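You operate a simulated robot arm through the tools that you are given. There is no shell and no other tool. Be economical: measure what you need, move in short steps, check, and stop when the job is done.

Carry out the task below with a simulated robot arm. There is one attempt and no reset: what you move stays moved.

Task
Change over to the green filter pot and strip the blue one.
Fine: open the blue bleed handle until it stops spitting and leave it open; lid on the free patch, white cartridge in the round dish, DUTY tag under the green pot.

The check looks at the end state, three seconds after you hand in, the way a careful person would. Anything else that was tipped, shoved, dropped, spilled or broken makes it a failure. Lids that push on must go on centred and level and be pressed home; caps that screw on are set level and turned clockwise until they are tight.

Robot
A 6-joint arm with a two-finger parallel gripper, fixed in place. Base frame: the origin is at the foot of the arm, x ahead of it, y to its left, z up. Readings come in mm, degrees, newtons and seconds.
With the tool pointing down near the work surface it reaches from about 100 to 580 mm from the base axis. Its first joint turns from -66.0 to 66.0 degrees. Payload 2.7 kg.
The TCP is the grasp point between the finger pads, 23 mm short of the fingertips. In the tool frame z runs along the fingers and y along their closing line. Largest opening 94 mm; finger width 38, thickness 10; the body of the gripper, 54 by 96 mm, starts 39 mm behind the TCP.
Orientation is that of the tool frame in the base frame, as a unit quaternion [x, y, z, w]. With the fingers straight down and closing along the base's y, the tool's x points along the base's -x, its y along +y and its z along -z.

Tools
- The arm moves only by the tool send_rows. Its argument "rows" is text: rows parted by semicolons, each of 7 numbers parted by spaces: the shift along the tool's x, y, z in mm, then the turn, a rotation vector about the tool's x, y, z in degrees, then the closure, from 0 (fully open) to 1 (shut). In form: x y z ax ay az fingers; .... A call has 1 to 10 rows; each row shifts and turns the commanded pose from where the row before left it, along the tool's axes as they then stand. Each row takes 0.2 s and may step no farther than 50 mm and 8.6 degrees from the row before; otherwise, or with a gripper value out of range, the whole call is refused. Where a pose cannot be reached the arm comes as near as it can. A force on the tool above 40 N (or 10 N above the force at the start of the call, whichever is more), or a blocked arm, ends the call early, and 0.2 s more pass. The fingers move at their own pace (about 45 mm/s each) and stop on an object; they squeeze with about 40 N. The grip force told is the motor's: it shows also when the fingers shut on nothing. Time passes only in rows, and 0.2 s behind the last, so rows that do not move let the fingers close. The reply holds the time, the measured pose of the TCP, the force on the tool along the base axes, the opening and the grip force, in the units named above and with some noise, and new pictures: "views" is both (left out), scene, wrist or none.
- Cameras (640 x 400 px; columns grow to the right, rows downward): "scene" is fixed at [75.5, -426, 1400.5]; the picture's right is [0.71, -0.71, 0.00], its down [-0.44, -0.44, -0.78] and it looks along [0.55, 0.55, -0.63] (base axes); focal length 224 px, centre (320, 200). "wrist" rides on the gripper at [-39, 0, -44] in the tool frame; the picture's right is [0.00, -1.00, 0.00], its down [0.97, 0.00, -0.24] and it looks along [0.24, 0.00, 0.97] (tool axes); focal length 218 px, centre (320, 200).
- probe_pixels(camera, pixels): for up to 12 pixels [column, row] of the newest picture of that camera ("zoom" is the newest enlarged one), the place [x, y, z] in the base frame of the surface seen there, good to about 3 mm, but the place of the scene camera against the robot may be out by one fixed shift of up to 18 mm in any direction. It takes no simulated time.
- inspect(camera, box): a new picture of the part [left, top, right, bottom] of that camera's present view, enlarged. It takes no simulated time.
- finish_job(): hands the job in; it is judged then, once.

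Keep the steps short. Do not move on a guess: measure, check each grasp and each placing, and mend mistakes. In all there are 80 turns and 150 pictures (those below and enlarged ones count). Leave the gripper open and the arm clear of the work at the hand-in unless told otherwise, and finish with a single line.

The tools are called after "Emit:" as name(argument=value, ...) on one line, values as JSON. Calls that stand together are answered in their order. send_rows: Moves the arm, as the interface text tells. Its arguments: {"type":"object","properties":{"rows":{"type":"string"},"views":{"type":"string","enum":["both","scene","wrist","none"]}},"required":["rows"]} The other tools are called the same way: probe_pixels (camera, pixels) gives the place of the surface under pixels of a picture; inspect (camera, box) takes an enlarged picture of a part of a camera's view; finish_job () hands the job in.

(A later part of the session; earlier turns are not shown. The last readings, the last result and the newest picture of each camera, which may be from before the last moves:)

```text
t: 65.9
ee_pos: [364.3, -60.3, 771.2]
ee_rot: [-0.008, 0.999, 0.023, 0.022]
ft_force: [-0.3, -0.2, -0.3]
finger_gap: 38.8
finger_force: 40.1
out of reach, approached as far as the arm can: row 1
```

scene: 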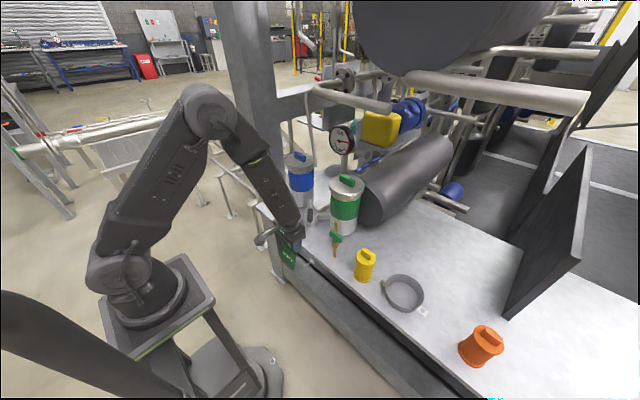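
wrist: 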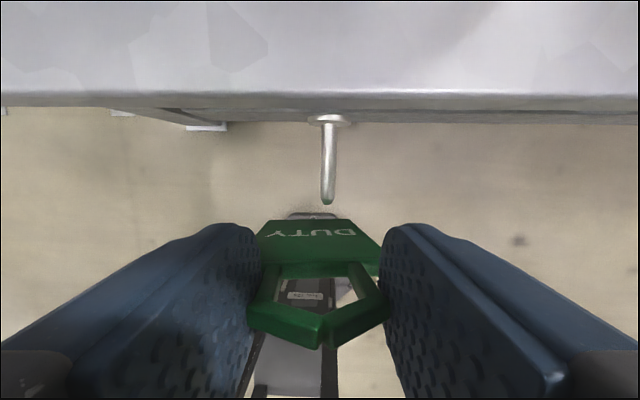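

It works, and the lean is easing. Tag is still in front of the pin tip (325,203). Continue down to z≈714.

Emit:
send_rows(rows="0.3 -0.4 8 0 0 0 0.75;0.3 -0.4 8 0 0 0 0.75;0.3 -0.4 8 0 0 0 0.75;0.3 -0.4 8 0 0 0 0.75;0.3 -0.4 8 0 0 0 0.75;0.3 -0.4 8 0 0 0 0.75;0.3 -0.4 8 0 0 0 0.75")

Emit:
inspect(camera="scene", box=[250, 200, 350, 290])

```text
t: 67.5
ee_pos: [367.0, -58.3, 723.0]
ee_rot: [-0.008, 0.999, 0.023, 0.021]
ft_force: [0.2, 0.2, 0.2]
finger_gap: 39.0
finger_force: 39.7
out of reach, approached as far as the arm can: row 5, 7
```

scene: 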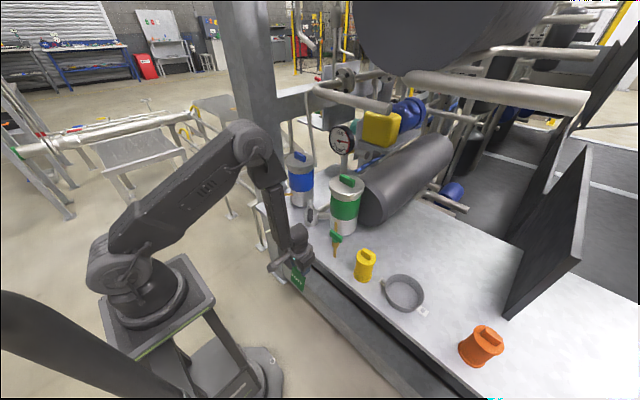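
wrist: 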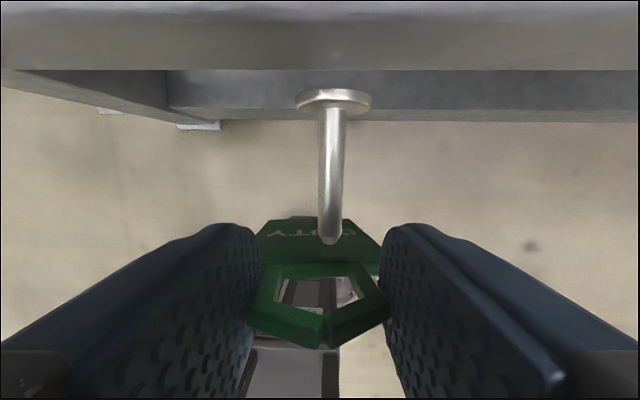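

```text
4.44 times, centred on (300, 245) of scene
```

zoom: 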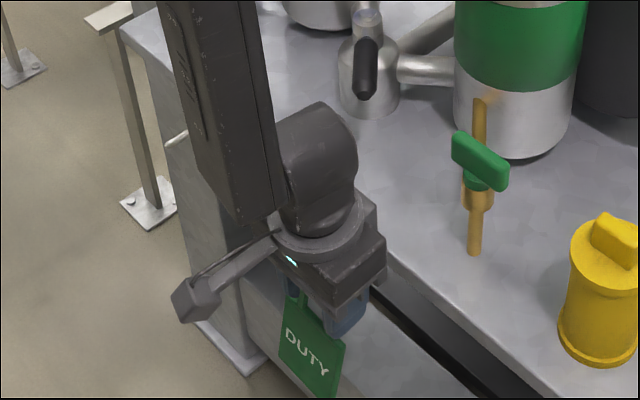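

Close now. I'll measure the pin tip and the bail hole.

Emit:
probe_pixels(camera="wrist", pixels=[[330, 236], [333, 150], [320, 330], [262, 300], [372, 298], [300, 272], [350, 268], [260, 240], [370, 240], [333, 118]])

```text
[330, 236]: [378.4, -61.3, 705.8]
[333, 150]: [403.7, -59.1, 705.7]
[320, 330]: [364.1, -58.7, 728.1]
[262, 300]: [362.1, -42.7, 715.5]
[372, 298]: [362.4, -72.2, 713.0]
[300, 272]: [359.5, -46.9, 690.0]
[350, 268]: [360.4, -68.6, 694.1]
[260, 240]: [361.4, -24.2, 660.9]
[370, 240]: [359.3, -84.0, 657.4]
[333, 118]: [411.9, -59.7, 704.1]
```

Hole spans z≈694–722, y≈−45 to −70; pin centre is z≈701.5, y≈−60.5. I'll lower 5 mm, shift y −3, then slide on in +x in small steps.

Emit:
send_rows(rows="0.2 -1.7 2.5 0 0 0 0.75;0.2 -1.7 2.5 0 0 0 0.75;-4 0 0.2 0 0 0 0.75;-4 0 0.2 0 0 0 0.75;-4 0 0.2 0 0 0 0.75", views="wrist")

```text
t: 68.7
ee_pos: [379.0, -60.8, 716.3]
ee_rot: [-0.008, 0.999, 0.026, 0.025]
ft_force: [0.3, -0.3, -0.6]
finger_gap: 38.8
finger_force: 39.6
```

wrist: 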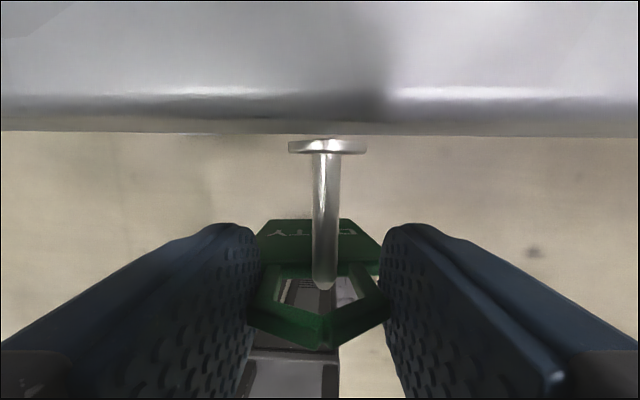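

The pin tip is now just at the hole, centred, with no force. Continue 15 mm more in.

Emit:
send_rows(rows="-4 0 0.2 0 0 0 0.75;-4 0 0.2 0 0 0 0.75;-4 0 0.2 0 0 0 0.75;-3 0 0.2 0 0 0 0.75")

Emit:
inspect(camera="scene", box=[250, 200, 350, 290])

```text
t: 69.7
ee_pos: [392.9, -60.7, 717.4]
ee_rot: [-0.008, 0.999, 0.023, 0.021]
ft_force: [-0.5, 0.6, -0.8]
finger_gap: 38.8
finger_force: 39.8
out of reach, approached as far as the arm can: row 1
```

scene: 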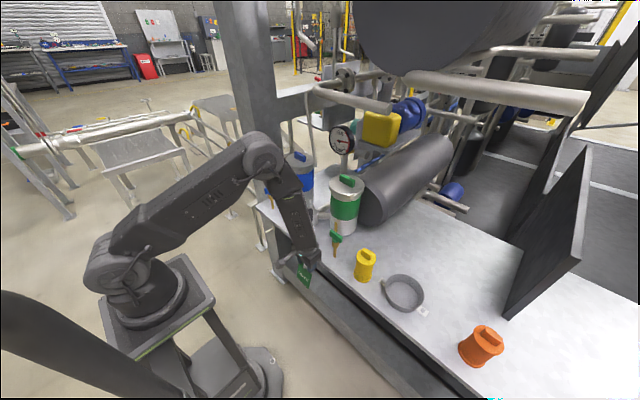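
wrist: 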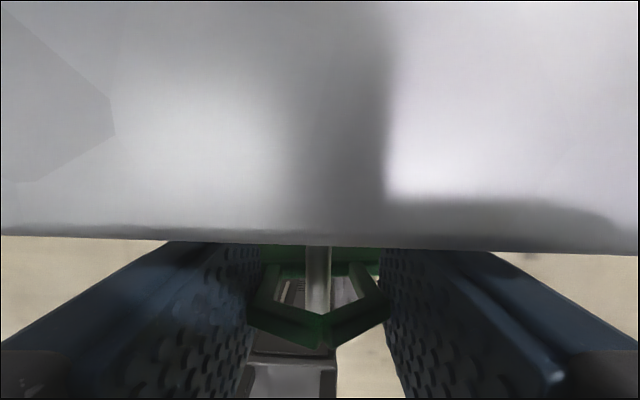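

```text
4.44 times, centred on (300, 245) of scene
```

zoom: 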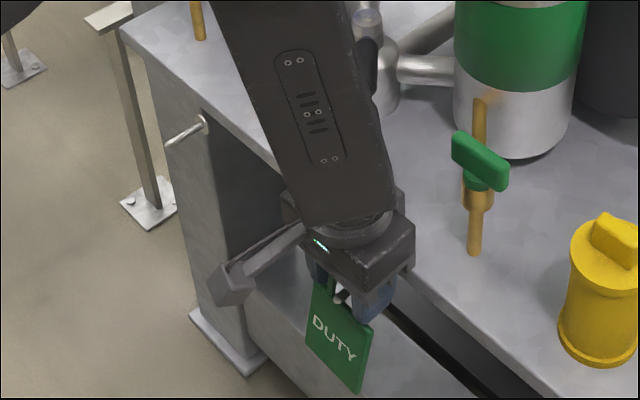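

The pin passes through the bail. I'll lower 7 mm so the bail nearly rests on it, then open slowly.

Emit:
send_rows(rows="0.1 -0.1 3.5 0 0 0 0.75;0.1 -0.1 3.5 0 0 0 0.75;0 0 0 0 0 0 0.6;0 0 0 0 0 0 0.55;0 0 0 0 0 0 0.5;0 0 0 0 0 0 0.45;0 0 0 0 0 0 0.4;0 0 0 0 0 0 0.35")

Emit:
inspect(camera="scene", box=[250, 200, 350, 290])

```text
t: 71.5
ee_pos: [393.4, -61.5, 711.0]
ee_rot: [-0.007, 0.999, 0.022, 0.022]
ft_force: [-1.2, 0.4, -0.1]
finger_gap: 61.1
finger_force: 0.1
```

scene: 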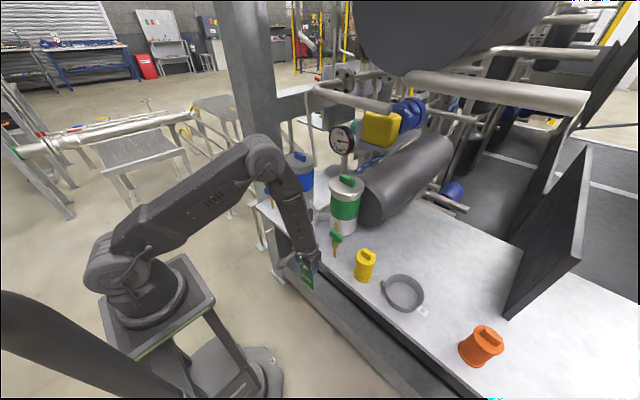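
wrist: 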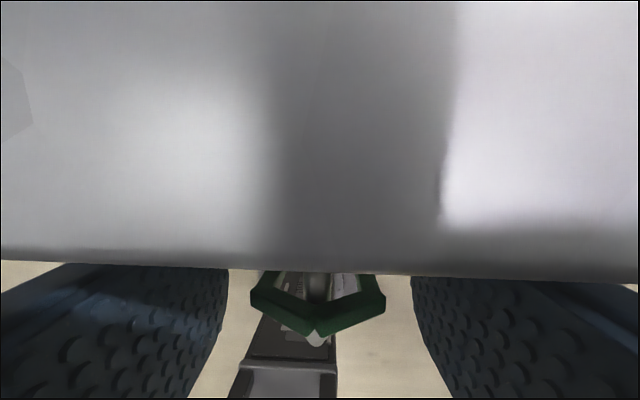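

```text
4.44 times, centred on (300, 245) of scene
```

zoom: 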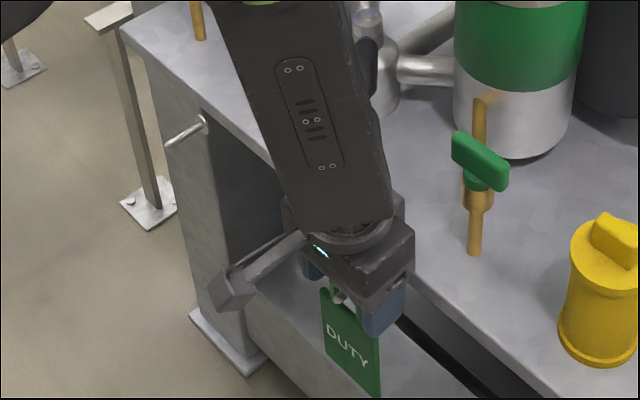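

The tag hangs on the green pin with the tip showing through. Open a bit more and rise straight up.

Emit:
send_rows(rows="0 0 0 0 0 0 0.15;0 0 0 0 0 0 0.1;-0.3 0.3 -8 0 0 0 0.1;-0.3 0.3 -8 0 0 0 0.1;-0.6 0.6 -15 0 0 0 0.1;-1 1 -25 0 0 0 0.1;-1 1 -30 0 0 0 0.1;-1 1 -30 0 0 0 0.1;-1 1 -30 0 0 0 0.1")

Emit:
inspect(camera="scene", box=[250, 200, 350, 290])

```text
t: 73.5
ee_pos: [367.1, -59.8, 833.8]
ee_rot: [-0.008, 0.999, 0.036, 0.032]
ft_force: [0.1, 0.4, -0.8]
finger_gap: 84.8
finger_force: 0.0
out of reach, approached as far as the arm can: row 7, 8, 9
```

scene: 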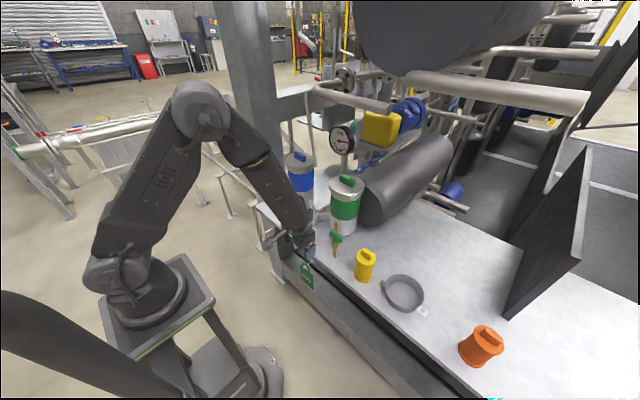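
wrist: 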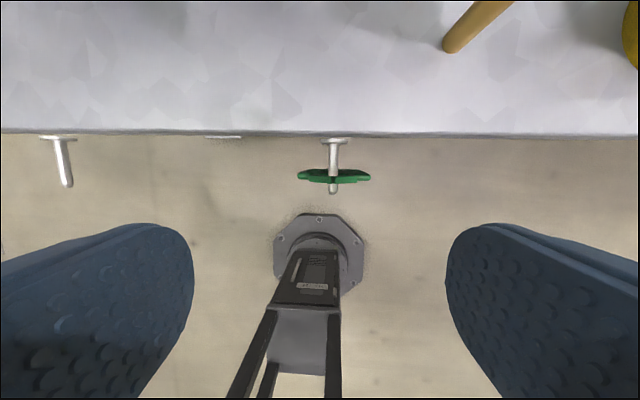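

```text
4.44 times, centred on (300, 245) of scene
```

zoom: 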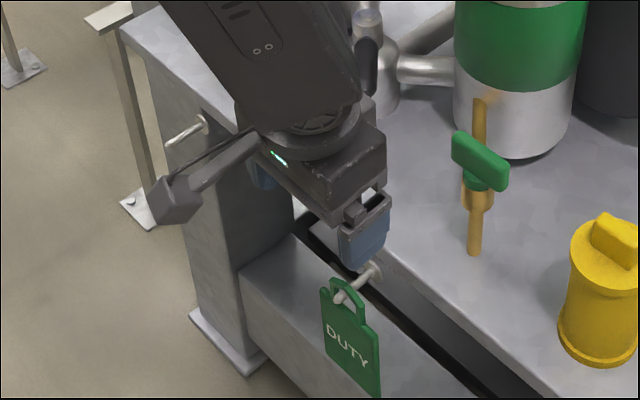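

The tag hangs properly on the green pin. Next is the blue lid. I'll rise and move in front of the blue pot, then set a 20° forward lean so the wrist stays clear of the drop tube.

Emit:
send_rows(rows="0 0 -48 0 0 0 0;0 0 -48 0 0 0 0;-30 0 -38 0 0 0 0;-30 0 -38 0 0 0 0;0 0 -40 2.05 1.8 0.45 0;0 0 -40 2.05 1.8 0.45 0;0 48 0 0 0 0 0;0 48 0 0 0 0 0;0 48 0 0 0 0 0;0 48 0 0 0 0 0", views="none")

Emit:
send_rows(rows="0 48 0 0 0 0 0;0 0 0 0 -7 0 0;0 0 0 0 -7 0 0;0 0 0 0 -6 0 0", views="wrist")

```text
t: 75.7
ee_pos: [355.2, 106.0, 996.5]
ee_rot: [0.001, 0.994, 0.092, 0.063]
ft_force: [0.3, 0.1, -0.4]
finger_gap: 94.0
finger_force: 0.2
out of reach, approached as far as the arm can: row 1, 2, 3, 4, 5, 6, 8, 9, 10
```

```text
t: 76.7
ee_pos: [356.3, 104.0, 991.4]
ee_rot: [0.013, 0.969, 0.075, 0.235]
ft_force: [0.3, 0.1, -0.8]
finger_gap: 93.9
finger_force: 0.1
out of reach, approached as far as the arm can: row 1, 2
```

wrist: 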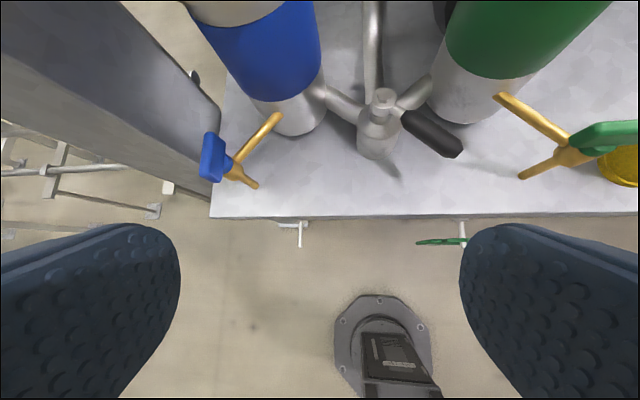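

I'm too close in again. I'll move outward to about (456,179,1060), then set the lean, and look at the blue handle.

Emit:
send_rows(rows="-29 20.9 -1.35 0 0 0 0;-29 20.9 -1.35 0 0 0 0;-29 20.9 -1.35 0 0 0 0;-29 20.9 -1.35 0 0 0 0;0 0 0 4.1 3.6 -1.5 0;0 0 0 4.1 3.6 -1.5 0", views="wrist")

Emit:
probe_pixels(camera="wrist", pixels=[[320, 60], [300, 60], [340, 60], [320, 40], [320, 80], [280, 60], [360, 60], [320, 20]])

```text
t: 78.1
ee_pos: [438.1, 101.2, 1037.9]
ee_rot: [0.01, 0.969, 0.079, 0.234]
ft_force: [-0.7, 0.1, -0.6]
finger_gap: 94.1
finger_force: 0.0
out of reach, approached as far as the arm can: row 1, 2, 3, 4, 5, 6
```

wrist: 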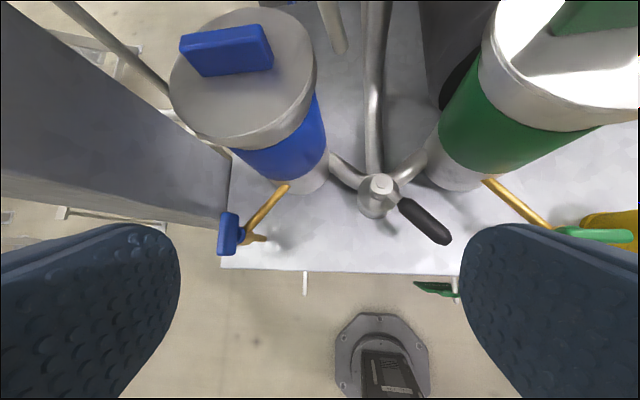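

```text
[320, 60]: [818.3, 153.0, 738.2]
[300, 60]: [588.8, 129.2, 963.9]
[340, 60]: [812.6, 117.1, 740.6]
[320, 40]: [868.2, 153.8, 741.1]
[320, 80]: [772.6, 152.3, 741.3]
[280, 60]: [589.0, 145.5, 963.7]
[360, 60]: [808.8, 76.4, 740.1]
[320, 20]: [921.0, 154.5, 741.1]
```

Moves to +y are blocked as if a wrist joint is at its end. I'll look at the arm's posture and measure the blue handle meanwhile.

Emit:
inspect(camera="scene", box=[80, 0, 400, 200])

Emit:
probe_pixels(camera="wrist", pixels=[[184, 40], [225, 35], [262, 30], [270, 60], [200, 75], [225, 50], [225, 72], [173, 80], [313, 60], [245, 10], [240, 148], [235, 110]])

```text
2.00 times, centred on (240, 100) of scene
```

zoom: 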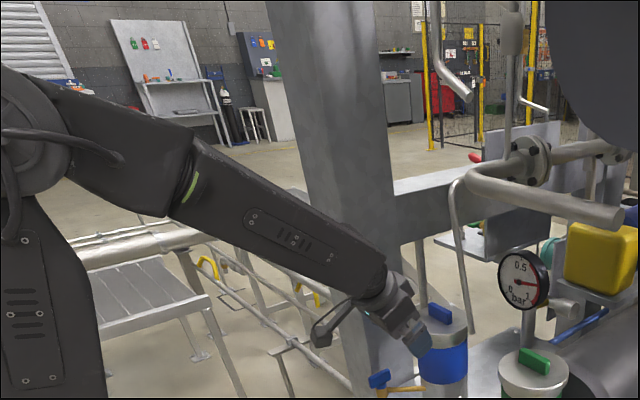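

```text
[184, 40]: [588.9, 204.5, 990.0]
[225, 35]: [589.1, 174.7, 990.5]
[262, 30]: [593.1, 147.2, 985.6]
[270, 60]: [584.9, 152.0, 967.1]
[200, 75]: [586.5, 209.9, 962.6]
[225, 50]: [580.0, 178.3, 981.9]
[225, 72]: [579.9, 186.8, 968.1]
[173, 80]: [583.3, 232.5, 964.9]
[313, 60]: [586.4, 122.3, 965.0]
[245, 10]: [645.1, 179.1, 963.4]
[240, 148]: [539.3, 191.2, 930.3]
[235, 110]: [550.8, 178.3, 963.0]
```

The tool is nearly in line with the forearm and the roll joints have crossed over, which explains the blockage. In this posture turning the hand −180° should put the joints mid-range again, with the fingers still closing along y. I'll do that here, in free air.

Emit:
send_rows(rows="0 0 -20 0 0 -8.5 0;0 0 0 0 0 -8.5 0;0 0 0 0 0 -8.5 0;0 0 0 0 0 -8.5 0;0 0 0 0 0 -8.5 0;0 0 0 0 0 -8.5 0;0 0 0 0 0 -8.5 0;0 0 0 0 0 -8.5 0;0 0 0 0 0 -8.5 0;0 0 0 0 0 -8.5 0", views="none")

Emit:
send_rows(rows="0 0 0 0 0 -8.5 0;0 0 0 0 0 -8.5 0;0 0 0 0 0 -8.5 0;0 0 0 0 0 -8.5 0;0 0 0 0 0 -8.5 0;0 0 0 0 0 -8.5 0;0 0 0 0 0 -8.5 0;0 0 0 0 0 -8.5 0;0 0 0 0 0 -8.5 0;0 0 0 0 0 -8.5 0", views="none")

Emit:
send_rows(rows="0 0 0 0 0 -8.5 0", views="none")

```text
t: 80.3
ee_pos: [428.2, 95.8, 1056.1]
ee_rot: [-0.648, 0.719, -0.099, 0.229]
ft_force: [0.1, 0.0, 0.1]
finger_gap: 93.9
finger_force: 0.0
```

```text
t: 82.5
ee_pos: [427.3, 96.8, 1056.5]
ee_rot: [0.964, -0.092, 0.226, -0.103]
ft_force: [0.9, -0.5, 0.2]
finger_gap: 93.9
finger_force: 0.0
```

```text
t: 82.9
ee_pos: [428.2, 97.9, 1056.4]
ee_rot: [0.968, -0.021, 0.233, -0.086]
ft_force: [0.3, 0.5, -0.2]
finger_gap: 93.9
finger_force: 0.0
```

That worked freely. Now correct the lean to 20° forward and move over the blue handle (centre about 588,178.5, top z 990).

Emit:
send_rows(rows="0 0 0 -4.65 -3.5 -2.05 0;0 0 0 -4.65 -3.5 -2.05 0;27.9 -16.1 14.6 0 0 0 0;27.9 -16.1 14.6 0 0 0 0;27.9 -16.1 14.6 0 0 0 0;27.9 -16.1 14.6 0 0 0 0;27.9 -16.1 14.6 0 0 0 0", views="both")

```text
t: 84.5
ee_pos: [570.0, 118.9, 1034.7]
ee_rot: [0.966, -0.018, 0.236, -0.102]
ft_force: [0.1, -0.2, 0.0]
finger_gap: 94.1
finger_force: 0.0
out of reach, approached as far as the arm can: row 1, 2, 3, 4, 5, 6, 7
```

scene: 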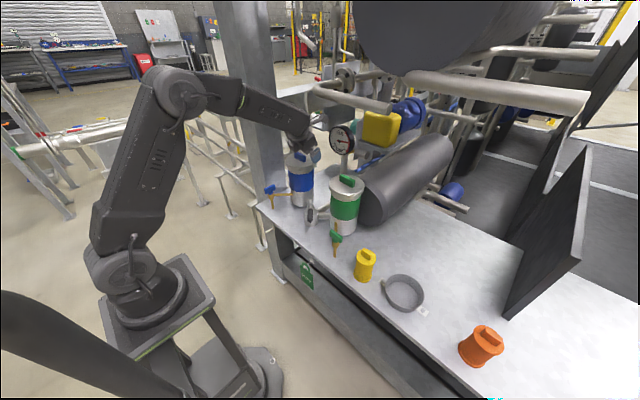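
wrist: 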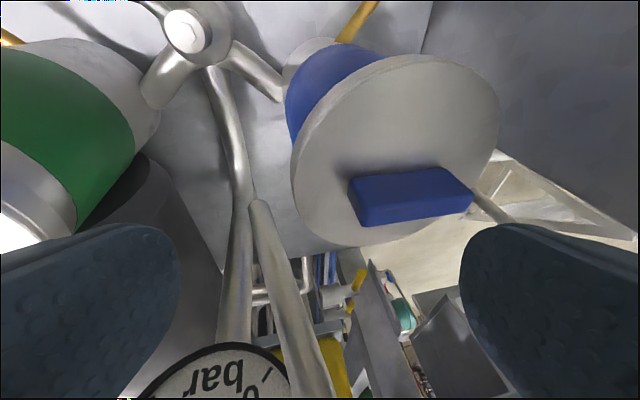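

The arm is near the drop tube, without touching. The joint-4 side is at its limit. First I'll withdraw straight back from the tube, and then measure the forearm's direction so I can unwind the wrist properly.

Emit:
send_rows(rows="-36.6 3.6 -23.7 0 0 0 0;-36.6 3.6 -23.7 0 0 0 0;-36.6 3.6 -23.7 0 0 0 0", views="scene")

Emit:
probe_pixels(camera="scene", pixels=[[150, 85], [165, 88], [180, 95], [195, 102], [210, 110], [225, 118], [240, 124], [255, 132]])

```text
t: 85.3
ee_pos: [436.1, 100.5, 1040.7]
ee_rot: [0.968, -0.021, 0.233, -0.087]
ft_force: [1.0, -0.5, 0.6]
finger_gap: 94.2
finger_force: 0.0
out of reach, approached as far as the arm can: row 1
```

scene: 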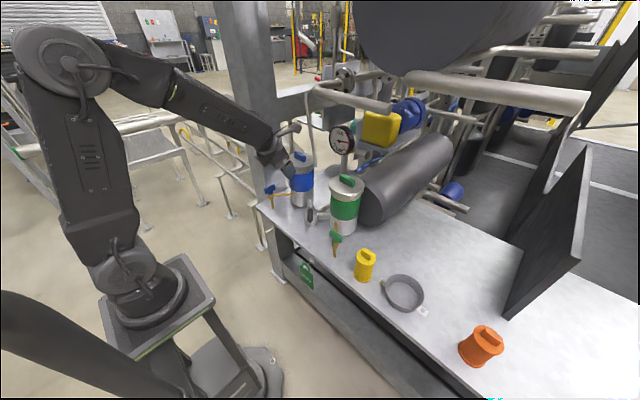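

```text
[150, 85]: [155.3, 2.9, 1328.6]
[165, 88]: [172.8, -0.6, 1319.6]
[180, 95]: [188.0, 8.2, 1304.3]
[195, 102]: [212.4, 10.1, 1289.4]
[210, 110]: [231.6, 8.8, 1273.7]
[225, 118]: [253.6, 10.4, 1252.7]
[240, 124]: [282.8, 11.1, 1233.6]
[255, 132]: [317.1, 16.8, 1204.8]
```

The tool is 24° below the forearm line with a slight +y side lean, so joint 4 is wound about 166°. I'll unwind it by pitching the tool up past the forearm line on that side, in free air.

Emit:
send_rows(rows="8.9 0 4.5 1.3 6.83 -0.72 0;8.9 0 4.5 0.9 4.9 -0.5 0;6 0 4 0.9 4.9 -0.5 0;5 0 4 0.9 4.9 -0.5 0;4 0 4 0.9 4.9 -0.5 0;4 0 4 0.9 4.9 -0.5 0;0 0 0 0.9 4.9 -0.5 0", views="none")

Emit:
send_rows(rows="0 0 0 0 0 0 0", views="scene")

Emit:
probe_pixels(camera="scene", pixels=[[150, 85], [165, 92], [180, 100], [195, 110], [210, 120], [225, 130], [240, 140], [255, 150]])

```text
t: 86.9
ee_pos: [472.4, 104.8, 1060.3]
ee_rot: [0.924, -0.007, 0.362, -0.121]
ft_force: [-0.9, -0.5, -0.3]
finger_gap: 94.0
finger_force: 0.1
out of reach, approached as far as the arm can: row 3, 4, 5, 6, 7
```

```text
t: 87.3
ee_pos: [472.4, 103.9, 1060.1]
ee_rot: [0.924, -0.008, 0.361, -0.121]
ft_force: [0.1, 0.3, -0.4]
finger_gap: 94.1
finger_force: 0.1
```

scene: 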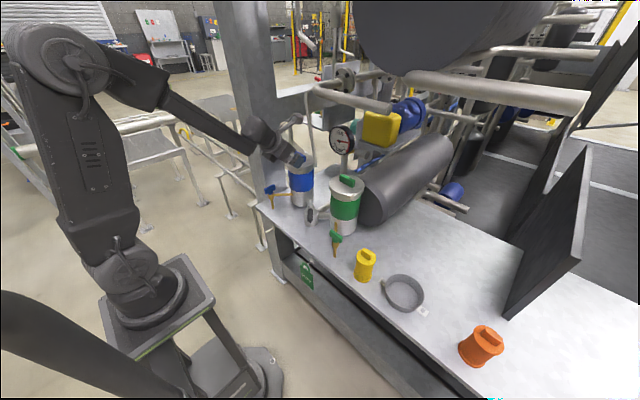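

```text
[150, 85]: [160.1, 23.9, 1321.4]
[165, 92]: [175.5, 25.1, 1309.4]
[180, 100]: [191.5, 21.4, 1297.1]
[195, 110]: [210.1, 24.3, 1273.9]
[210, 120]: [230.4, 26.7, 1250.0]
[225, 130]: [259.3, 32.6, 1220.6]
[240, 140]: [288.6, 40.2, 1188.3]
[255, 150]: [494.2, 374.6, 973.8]
```

Joint 4 is now half unwound (tool 7° to the +y side of the forearm). I'll cross over to the −y side, pitch down again, and turn the hand back to its usual square heading.

Emit:
send_rows(rows="0 0 0 -8.2 1.65 -0.16 0;0 0 0 -6.86 1.38 -0.13 0;0 0 0 -0.96 -4.84 -0.7 0;0 0 0 -0.96 -4.84 -0.7 0;0 0 0 -1.54 -7.74 -1.11 0;0 0 0 -1.54 -7.74 -1.11 0", views="none")

Emit:
send_rows(rows="0 0 0 0 0 8.5 0;0 0 0 0 0 8.5 0;0 0 0 0 0 8.5 0;0 0 0 0 0 8.5 0;0 0 0 0 0 8.5 0;0 0 0 0 0 8.5 0;0 0 0 0 0 8.5 0;0 0 0 0 0 8.5 0;0 0 0 0 0 8.5 0;0 0 0 0 0 8.5 0", views="none")

Emit:
send_rows(rows="0 0 0 0 0 8.5 0;0 0 0 0 0 8.5 0;0 0 0 0 0 8.5 0;0 0 0 0 0 8.5 0;0 0 0 0 0 8.5 0;0 0 0 0 0 8.5 0;0 0 0 0 0 8.5 0;0 0 0 0 0 8.5 0;0 0 0 0 0 8.5 0;0 0 0 0 0 8.5 0", views="none")

```text
t: 88.7
ee_pos: [473.0, 104.1, 1060.1]
ee_rot: [0.984, -0.042, 0.168, 0.041]
ft_force: [-0.5, -0.4, 0.0]
finger_gap: 93.8
finger_force: 0.1
```

```text
t: 90.9
ee_pos: [473.4, 105.1, 1060.8]
ee_rot: [-0.695, 0.697, -0.152, 0.084]
ft_force: [0.4, -0.1, 0.0]
finger_gap: 93.8
finger_force: 0.1
```

```text
t: 93.1
ee_pos: [472.9, 103.7, 1060.6]
ee_rot: [-0.043, 0.984, -0.056, 0.165]
ft_force: [-1.2, 0.4, 0.2]
finger_gap: 93.9
finger_force: 0.0
```

All moves were reached: the wrist is unwound. Now set the 20° lean square and go above the blue handle at z≈1020.

Emit:
send_rows(rows="0 0 0 -2.75 -0.5 3 0;0 0 0 -2.75 -0.5 3 0;0 37 0 0 0 0 0;0 37.5 0 0 0 0 0;-30.2 0 25.2 0 0 0 0;-30.2 0 25.2 0 0 0 0;-30.2 0 25.2 0 0 0 0", views="wrist")

Emit:
probe_pixels(camera="wrist", pixels=[[320, 200], [300, 200], [340, 200], [320, 180], [320, 220], [320, 240], [270, 220], [370, 220], [250, 230], [390, 230]])

```text
t: 94.7
ee_pos: [583.8, 178.4, 1018.9]
ee_rot: [0.0, 0.985, 0.0, 0.174]
ft_force: [-0.9, 0.1, 0.1]
finger_gap: 93.7
finger_force: 0.1
```

wrist: 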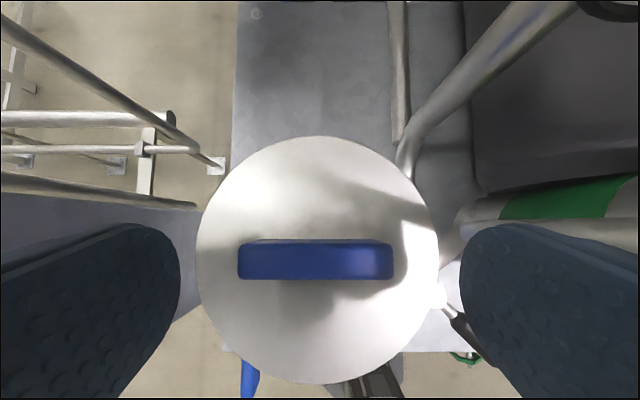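

```text
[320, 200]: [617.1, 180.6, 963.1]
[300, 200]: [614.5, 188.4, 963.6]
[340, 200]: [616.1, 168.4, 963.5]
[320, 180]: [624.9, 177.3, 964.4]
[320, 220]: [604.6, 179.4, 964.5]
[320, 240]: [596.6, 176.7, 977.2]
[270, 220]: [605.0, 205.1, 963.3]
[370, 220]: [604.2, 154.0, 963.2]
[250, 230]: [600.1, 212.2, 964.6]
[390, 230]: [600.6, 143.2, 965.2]
```

Perfectly centred over the handle. Descend to z≈994, close on the handle ends, then try a gentle straight lift.

Emit:
send_rows(rows="4.3 0 11.8 0 0 0 0;4.3 0 11.7 0 0 0 0.1;0 0 0 0 0 0 0.3;0 0 0 0 0 0 0.45;0 0 0 0 0 0 0.5;0 0 0 0 0 0 0.55", views="none")

Emit:
send_rows(rows="-0.7 0 -1.9 0 0 0 0.6;-1 0 -2.8 0 0 0 0.6;-1 0 -2.8 0 0 0 0.6;-1.4 0 -3.8 0 0 0 0.6;-1.4 0 -3.8 0 0 0 0.6", views="both")

```text
t: 96.1
ee_pos: [582.4, 177.2, 994.2]
ee_rot: [0.002, 0.985, -0.001, 0.173]
ft_force: [1.4, 7.8, 0.4]
finger_gap: 59.5
finger_force: 39.6
```

```text
t: 97.3
ee_pos: [583.5, 177.4, 1011.6]
ee_rot: [0.0, 0.985, 0.0, 0.174]
ft_force: [-0.4, -0.5, -3.0]
finger_gap: 59.7
finger_force: 39.8
```

scene: 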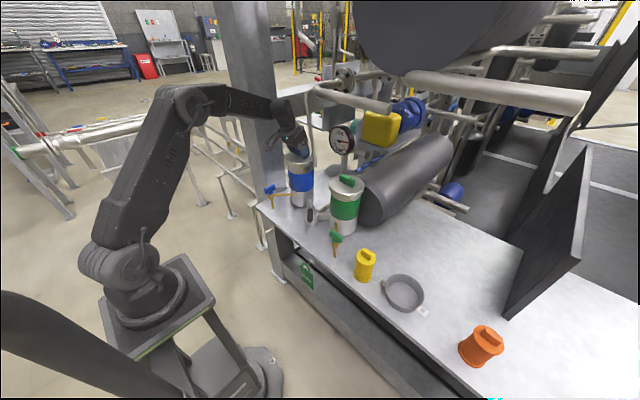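
wrist: 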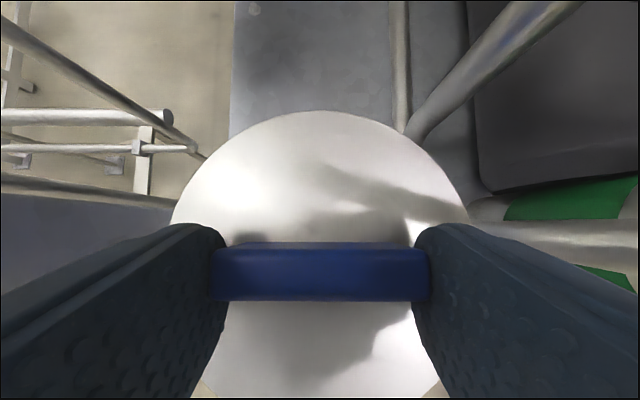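

The lid came off cleanly and hangs level. I'll lift on, withdraw toward the arm, cross high above the green pot's front, and come down over the free bench patch near (590,−232).

Emit:
send_rows(rows="-5.1 0 -14.1 0 0 0 0.6;-5.1 0 -14.1 0 0 0 0.6;32.7 0 -18.3 0 0 0 0.6;32.7 0 -18.3 0 0 0 0.6;32.7 0 -18.3 0 0 0 0.6", views="none")

Emit:
send_rows(rows="0 -45.5 0 0 0 0 0.6;0 -45.5 0 0 0 0 0.6;0 -45.5 0 0 0 0 0.6;0 -45.5 0 0 0 0 0.6;0 -45.5 0 0 0 0 0.6;0 -45.5 0 0 0 0 0.6;0 -45.5 0 0 0 0 0.6;0 -45.5 0 0 0 0 0.6;0 -45.5 0 0 0 0 0.6", views="wrist")

```text
t: 98.5
ee_pos: [471.5, 179.7, 1058.9]
ee_rot: [0.0, 0.985, 0.0, 0.174]
ft_force: [0.4, -0.4, -2.9]
finger_gap: 59.8
finger_force: 40.1
```

```text
t: 100.5
ee_pos: [469.5, -232.6, 1059.7]
ee_rot: [-0.001, 0.985, 0.0, 0.174]
ft_force: [0.1, -1.2, -3.1]
finger_gap: 60.2
finger_force: 40.2
```

wrist: 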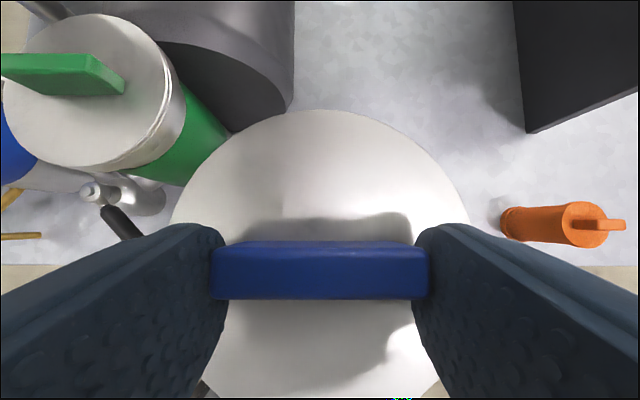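

Lid held firmly. Now forward and down over the patch; then creep down until contact is felt.

Emit:
send_rows(rows="-29.4 -1.1 32 0 0 0 0.6;-29.4 -1.1 32 0 0 0 0.6;-29.4 -1.1 32 0 0 0 0.6;14.1 0 38.8 0 0 0 0.6;14.1 0 38.8 0 0 0 0.6;14.1 0 38.8 0 0 0 0.6;14.1 0 38.8 0 0 0 0.6", views="none")

Emit:
send_rows(rows="1.2 0 3.3 0 0 0 0.6;1.2 0 3.3 0 0 0 0.6;1.2 0 3.3 0 0 0 0.6;1.2 0 3.3 0 0 0 0.6;1.2 0 3.3 0 0 0 0.6;0.7 0 1.9 0 0 0 0.6;0.7 0 1.9 0 0 0 0.6;0.7 0 1.9 0 0 0 0.6", views="both")

```text
t: 102.1
ee_pos: [586.9, -233.1, 832.4]
ee_rot: [-0.001, 0.985, 0.0, 0.173]
ft_force: [-0.4, 0.9, -2.6]
finger_gap: 59.8
finger_force: 40.0
```

```text
t: 103.9
ee_pos: [588.7, -235.0, 813.2]
ee_rot: [-0.001, 0.985, 0.0, 0.175]
ft_force: [-4.3, 1.8, 7.9]
finger_gap: 59.9
finger_force: 39.7
```

scene: 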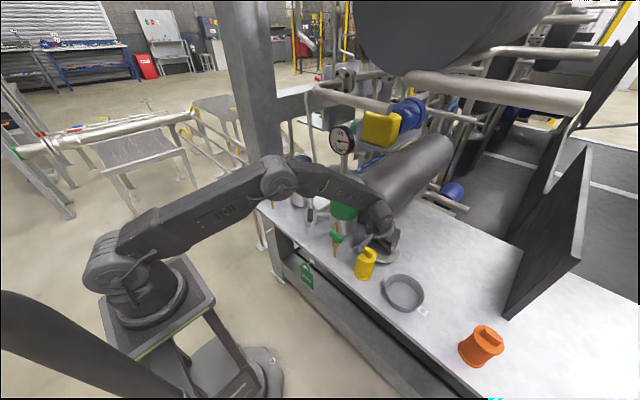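
wrist: 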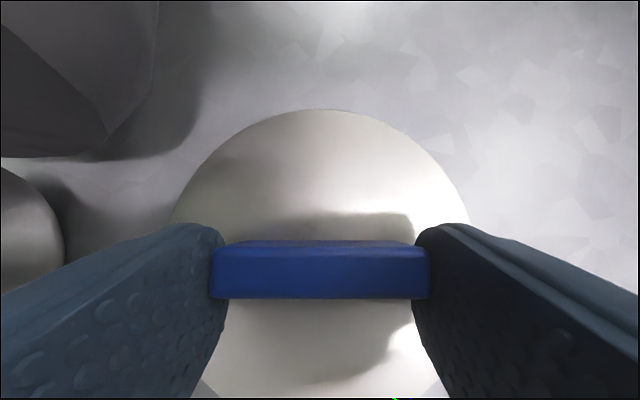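

The lid rests on the bench (8 N upward). I'll open, rise straight up, and travel back over to the open blue pot to look inside.

Emit:
send_rows(rows="-0.7 0 -1.9 0 0 0 0.45;0 0 0 0 0 0 0.3;0 0 0 0 0 0 0.1;0 0 0 0 0 0 0;-6.8 0 -18.8 0 0 0 0;-13.7 0 -37.6 0 0 0 0;-13.7 0 -37.6 0 0 0 0;-13.7 0 -37.6 0 0 0 0;-13.7 0 -37.6 0 0 0 0;-7 0 -18.8 0 0 0 0", views="none")

Emit:
send_rows(rows="31.4 0 -27.7 0 0 0 0;31.4 0 -27.7 0 0 0 0;31.4 22 -18 0 0 0 0;0 48 0 0 0 0 0;0 48 0 0 0 0 0;0 48 0 0 0 0 0;0 48 0 0 0 0 0;0 48 0 0 0 0 0;0 48 0 0 0 0 0;0 48 0 0 0 0 0", views="none")

Emit:
send_rows(rows="0 48 0 0 0 0 0;-35.2 5 12.8 0 0 0 0;-35.2 0 12.8 0 0 0 0", views="wrist")

Emit:
inspect(camera="scene", box=[250, 120, 450, 320])

Emit:
probe_pixels(camera="wrist", pixels=[[320, 200], [320, 190], [320, 180], [320, 170], [320, 160], [320, 150], [300, 180], [340, 180], [290, 170], [350, 170], [320, 210], [320, 220]])

```text
t: 106.1
ee_pos: [586.4, -237.3, 1014.5]
ee_rot: [0.0, 0.985, -0.001, 0.173]
ft_force: [-0.3, 0.1, 0.1]
finger_gap: 94.0
finger_force: 0.1
```

```text
t: 108.3
ee_pos: [473.2, 121.5, 1050.0]
ee_rot: [0.001, 0.985, 0.0, 0.174]
ft_force: [-0.2, -0.4, -0.1]
finger_gap: 93.9
finger_force: 0.1
```

```text
t: 109.1
ee_pos: [549.2, 175.8, 1050.0]
ee_rot: [0.0, 0.985, 0.0, 0.173]
ft_force: [0.0, 0.9, 0.0]
finger_gap: 94.2
finger_force: 0.1
```

wrist: 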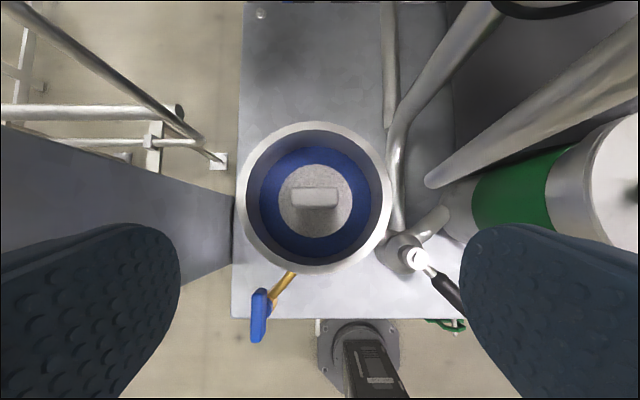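

```text
2.00 times, centred on (350, 220) of scene
```

zoom: 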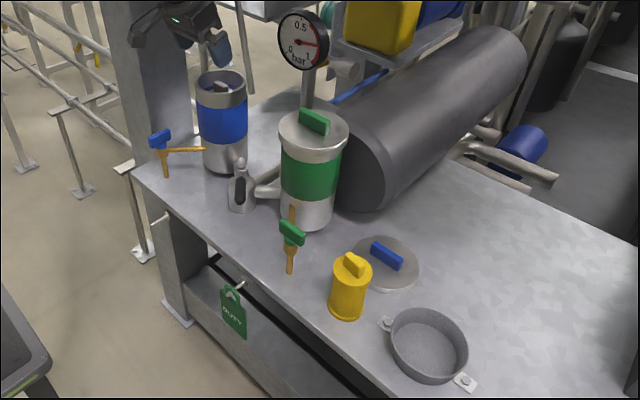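

```text
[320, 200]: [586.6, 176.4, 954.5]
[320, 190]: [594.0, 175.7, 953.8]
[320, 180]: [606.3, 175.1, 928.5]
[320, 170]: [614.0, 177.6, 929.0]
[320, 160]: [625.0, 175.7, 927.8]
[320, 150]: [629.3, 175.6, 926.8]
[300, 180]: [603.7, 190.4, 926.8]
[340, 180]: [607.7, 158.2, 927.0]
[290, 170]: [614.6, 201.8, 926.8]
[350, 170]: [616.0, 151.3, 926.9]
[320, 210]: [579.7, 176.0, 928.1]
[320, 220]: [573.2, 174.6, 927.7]
```

The lid lies flat and clear; the DUTY tag hangs on the green hook; no drips. In the pot I see the white cartridge with a small knob (top z 954, centre ≈ 590,179). I'll go down, grip its ends, and lift about 100 mm.

Emit:
send_rows(rows="-6.9 1.6 29.1 0 0 0 0.4;-6.9 1.6 29.1 0 0 0 0.53;0 0 0 0 0 0 0.53;4.4 0 12.2 0 0 0 0.53;4.4 0 12.2 0 0 0 0.53;4.4 0 12.2 0 0 0 0.53;0 0 0 0 0 0 0.65;0 0 0 0 0 0 0.75;0 0 0 0 0 0 0.85;0 0 0 0 0 0 0.85", views="wrist")

Emit:
send_rows(rows="-1.4 0 -3.8 0 0 0 0.85;-1.4 0 -3.8 0 0 0 0.85;-4 0.8 -14.5 0 0 0 0.85;-4 0.8 -14.5 0 0 0 0.85;-4 0.8 -14.5 0 0 0 0.85;-4 0.8 -14.5 0 0 0 0.85;-4 0.8 -14.5 0 0 0 0.85;-4 0.8 -14.5 0 0 0 0.85", views="wrist")

Emit:
inspect(camera="scene", box=[260, 70, 360, 220])

```text
t: 111.3
ee_pos: [582.1, 179.3, 960.6]
ee_rot: [0.0, 0.985, 0.0, 0.173]
ft_force: [0.5, -0.2, 0.2]
finger_gap: 33.0
finger_force: 39.9
```

wrist: 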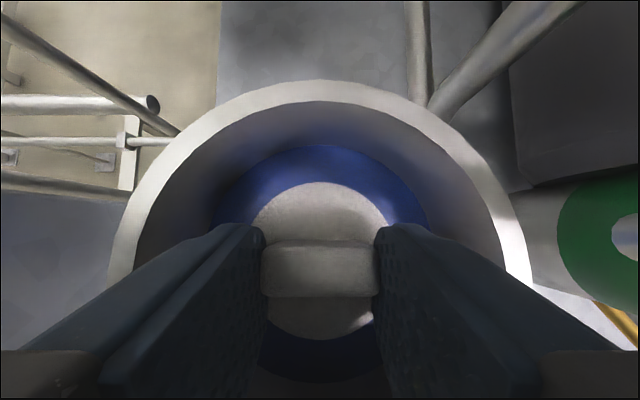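

```text
t: 113.1
ee_pos: [574.7, 183.5, 1058.6]
ee_rot: [0.0, 0.985, -0.001, 0.174]
ft_force: [-0.2, -0.5, -0.5]
finger_gap: 33.3
finger_force: 39.9
```

wrist: 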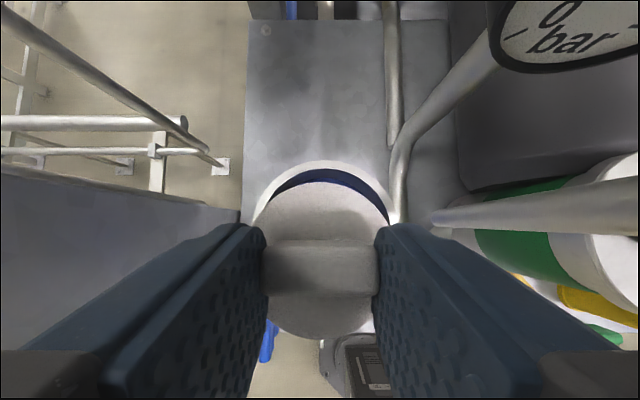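

```text
2.67 times, centred on (310, 145) of scene
5 turns are left
```

zoom: 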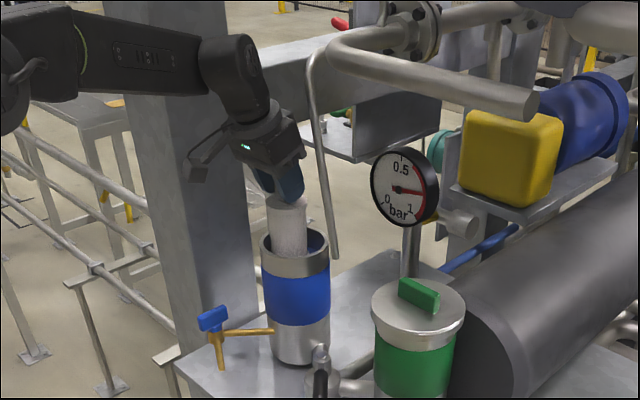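

Cartridge gripped (33 mm, 40 N) and rising straight. Five turns left. I'll lift another 115 mm, keeping slightly away from the tube, and check that its bottom clears the rim.

Emit:
send_rows(rows="-4.45 0.2 -13.7 0 0 0 0.85;-4.45 0.2 -13.7 0 0 0 0.85;-4.45 0.2 -13.7 0 0 0 0.85;-4.45 0.2 -13.7 0 0 0 0.85;-4.45 0.2 -13.7 0 0 0 0.85;-4.45 0.2 -13.7 0 0 0 0.85;-4.45 0.2 -13.7 0 0 0 0.85;-4.45 0.2 -13.7 0 0 0 0.85", views="wrist")

Emit:
inspect(camera="scene", box=[260, 70, 360, 220])

Emit:
probe_pixels(camera="zoom", pixels=[[288, 150], [288, 165], [288, 180], [288, 195], [288, 205], [288, 215], [288, 225], [288, 235], [288, 245], [288, 255], [295, 215], [295, 230]])

```text
t: 114.9
ee_pos: [572.1, 185.7, 1174.1]
ee_rot: [-0.001, 0.985, 0.0, 0.172]
ft_force: [-0.4, 0.6, -1.7]
finger_gap: 33.1
finger_force: 39.6
```

wrist: 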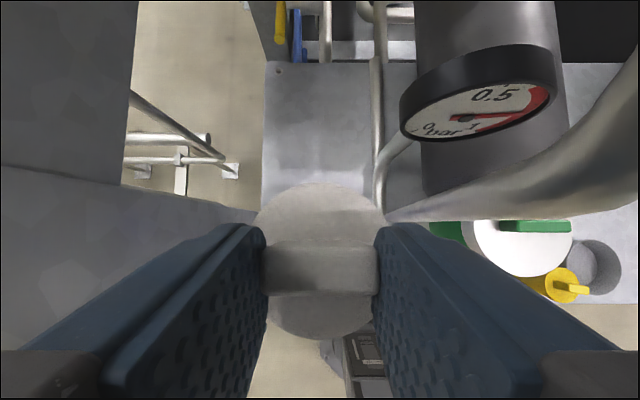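

```text
2.67 times, centred on (310, 145) of scene
```

zoom: 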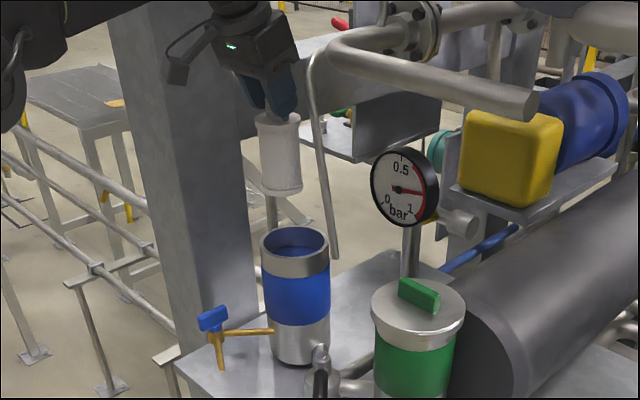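

```text
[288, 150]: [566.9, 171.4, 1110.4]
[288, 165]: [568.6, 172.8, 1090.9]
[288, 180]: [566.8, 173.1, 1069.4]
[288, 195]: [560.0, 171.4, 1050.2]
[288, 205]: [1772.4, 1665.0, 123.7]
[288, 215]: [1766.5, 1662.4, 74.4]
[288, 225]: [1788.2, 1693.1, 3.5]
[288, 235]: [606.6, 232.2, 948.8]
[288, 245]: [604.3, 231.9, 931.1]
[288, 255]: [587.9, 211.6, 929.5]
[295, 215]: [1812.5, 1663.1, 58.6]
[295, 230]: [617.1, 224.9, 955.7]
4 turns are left
```

The cartridge hangs clear (bottom at z≈1049, so 127 mm below TCP). I'll withdraw, cross over to the dish (centre ≈ 504,−367) and come down to just above its rim.

Emit:
send_rows(rows="33.2 0 -12.1 0 0 0 0.85;33.2 0 -12.1 0 0 0 0.85;33.2 0 -12.1 0 0 0 0.85;0 -46 0 0 0 0 0.85;0 -46 0 0 0 0 0.85;0 -46 0 0 0 0 0.85;0 -46 0 0 0 0 0.85;0 -46 0 0 0 0 0.85;0 -46 0 0 0 0 0.85;0 -46 0 0 0 0 0.85", views="none")

Emit:
send_rows(rows="0 -46 0 0 0 0 0.85;0 -46 0 0 0 0 0.85;0 -46 0 0 0 0 0.85;0 -46 0 0 0 0 0.85;-28.2 -46.7 10.3 0 0 0 0.85", views="none")

Emit:
send_rows(rows="-28.2 -1 10.3 0 0 0 0.85;13.9 0 38.2 0 0 0 0.85;13.9 0 38.2 0 0 0 0.85;13.9 0 38.2 0 0 0 0.85;13.9 0 38.2 0 0 0 0.85;13.9 0 38.2 0 0 0 0.85;13.9 0 38.2 0 0 0 0.85", views="both")

Emit:
inspect(camera="scene", box=[330, 200, 470, 340])

Emit:
probe_pixels(camera="wrist", pixels=[[260, 190], [320, 150], [320, 160], [320, 170], [320, 140], [380, 190], [240, 200], [400, 200], [320, 130], [250, 160], [390, 160], [320, 300]])

```text
t: 117.1
ee_pos: [464.9, -135.6, 1175.2]
ee_rot: [-0.001, 0.985, 0.001, 0.174]
ft_force: [-0.1, 0.8, -1.4]
finger_gap: 33.4
finger_force: 39.8
```

```text
refused: row 5 steps farther than a row can; nothing moved
```

```text
t: 118.7
ee_pos: [503.8, -137.3, 949.2]
ee_rot: [0.0, 0.982, -0.004, 0.189]
ft_force: [1.1, 1.0, 4.2]
finger_gap: 33.1
finger_force: 39.9
stopped in row 7: the force on the tool passed its limit (the readings are from after the stop); the commanded pose is now the measured one
```

scene: 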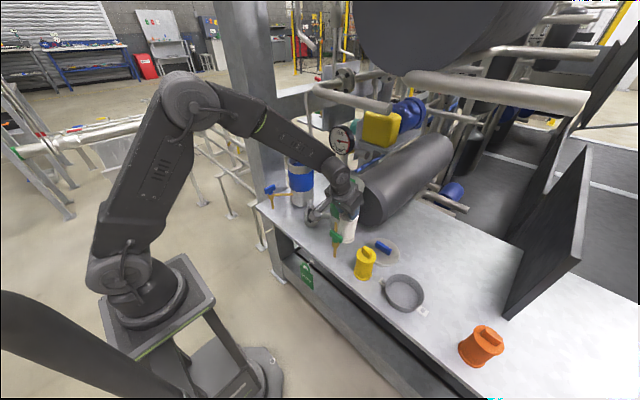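
wrist: 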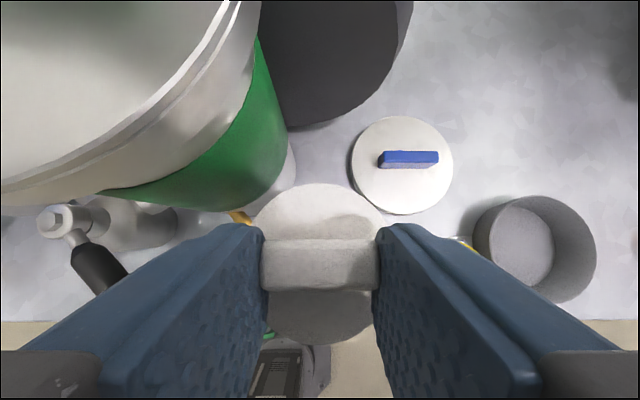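

```text
2.86 times, centred on (400, 270) of scene
```

zoom: 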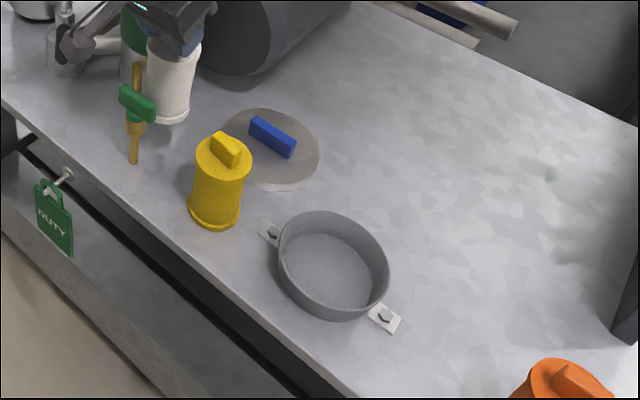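

```text
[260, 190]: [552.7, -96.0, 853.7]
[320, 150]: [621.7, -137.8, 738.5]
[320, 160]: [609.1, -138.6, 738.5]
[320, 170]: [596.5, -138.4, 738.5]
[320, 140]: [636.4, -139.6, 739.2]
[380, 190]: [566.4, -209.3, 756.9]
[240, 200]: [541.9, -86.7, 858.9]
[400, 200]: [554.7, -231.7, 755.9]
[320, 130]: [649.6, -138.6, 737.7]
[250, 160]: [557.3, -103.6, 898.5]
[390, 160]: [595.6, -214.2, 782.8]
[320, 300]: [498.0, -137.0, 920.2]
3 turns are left
```

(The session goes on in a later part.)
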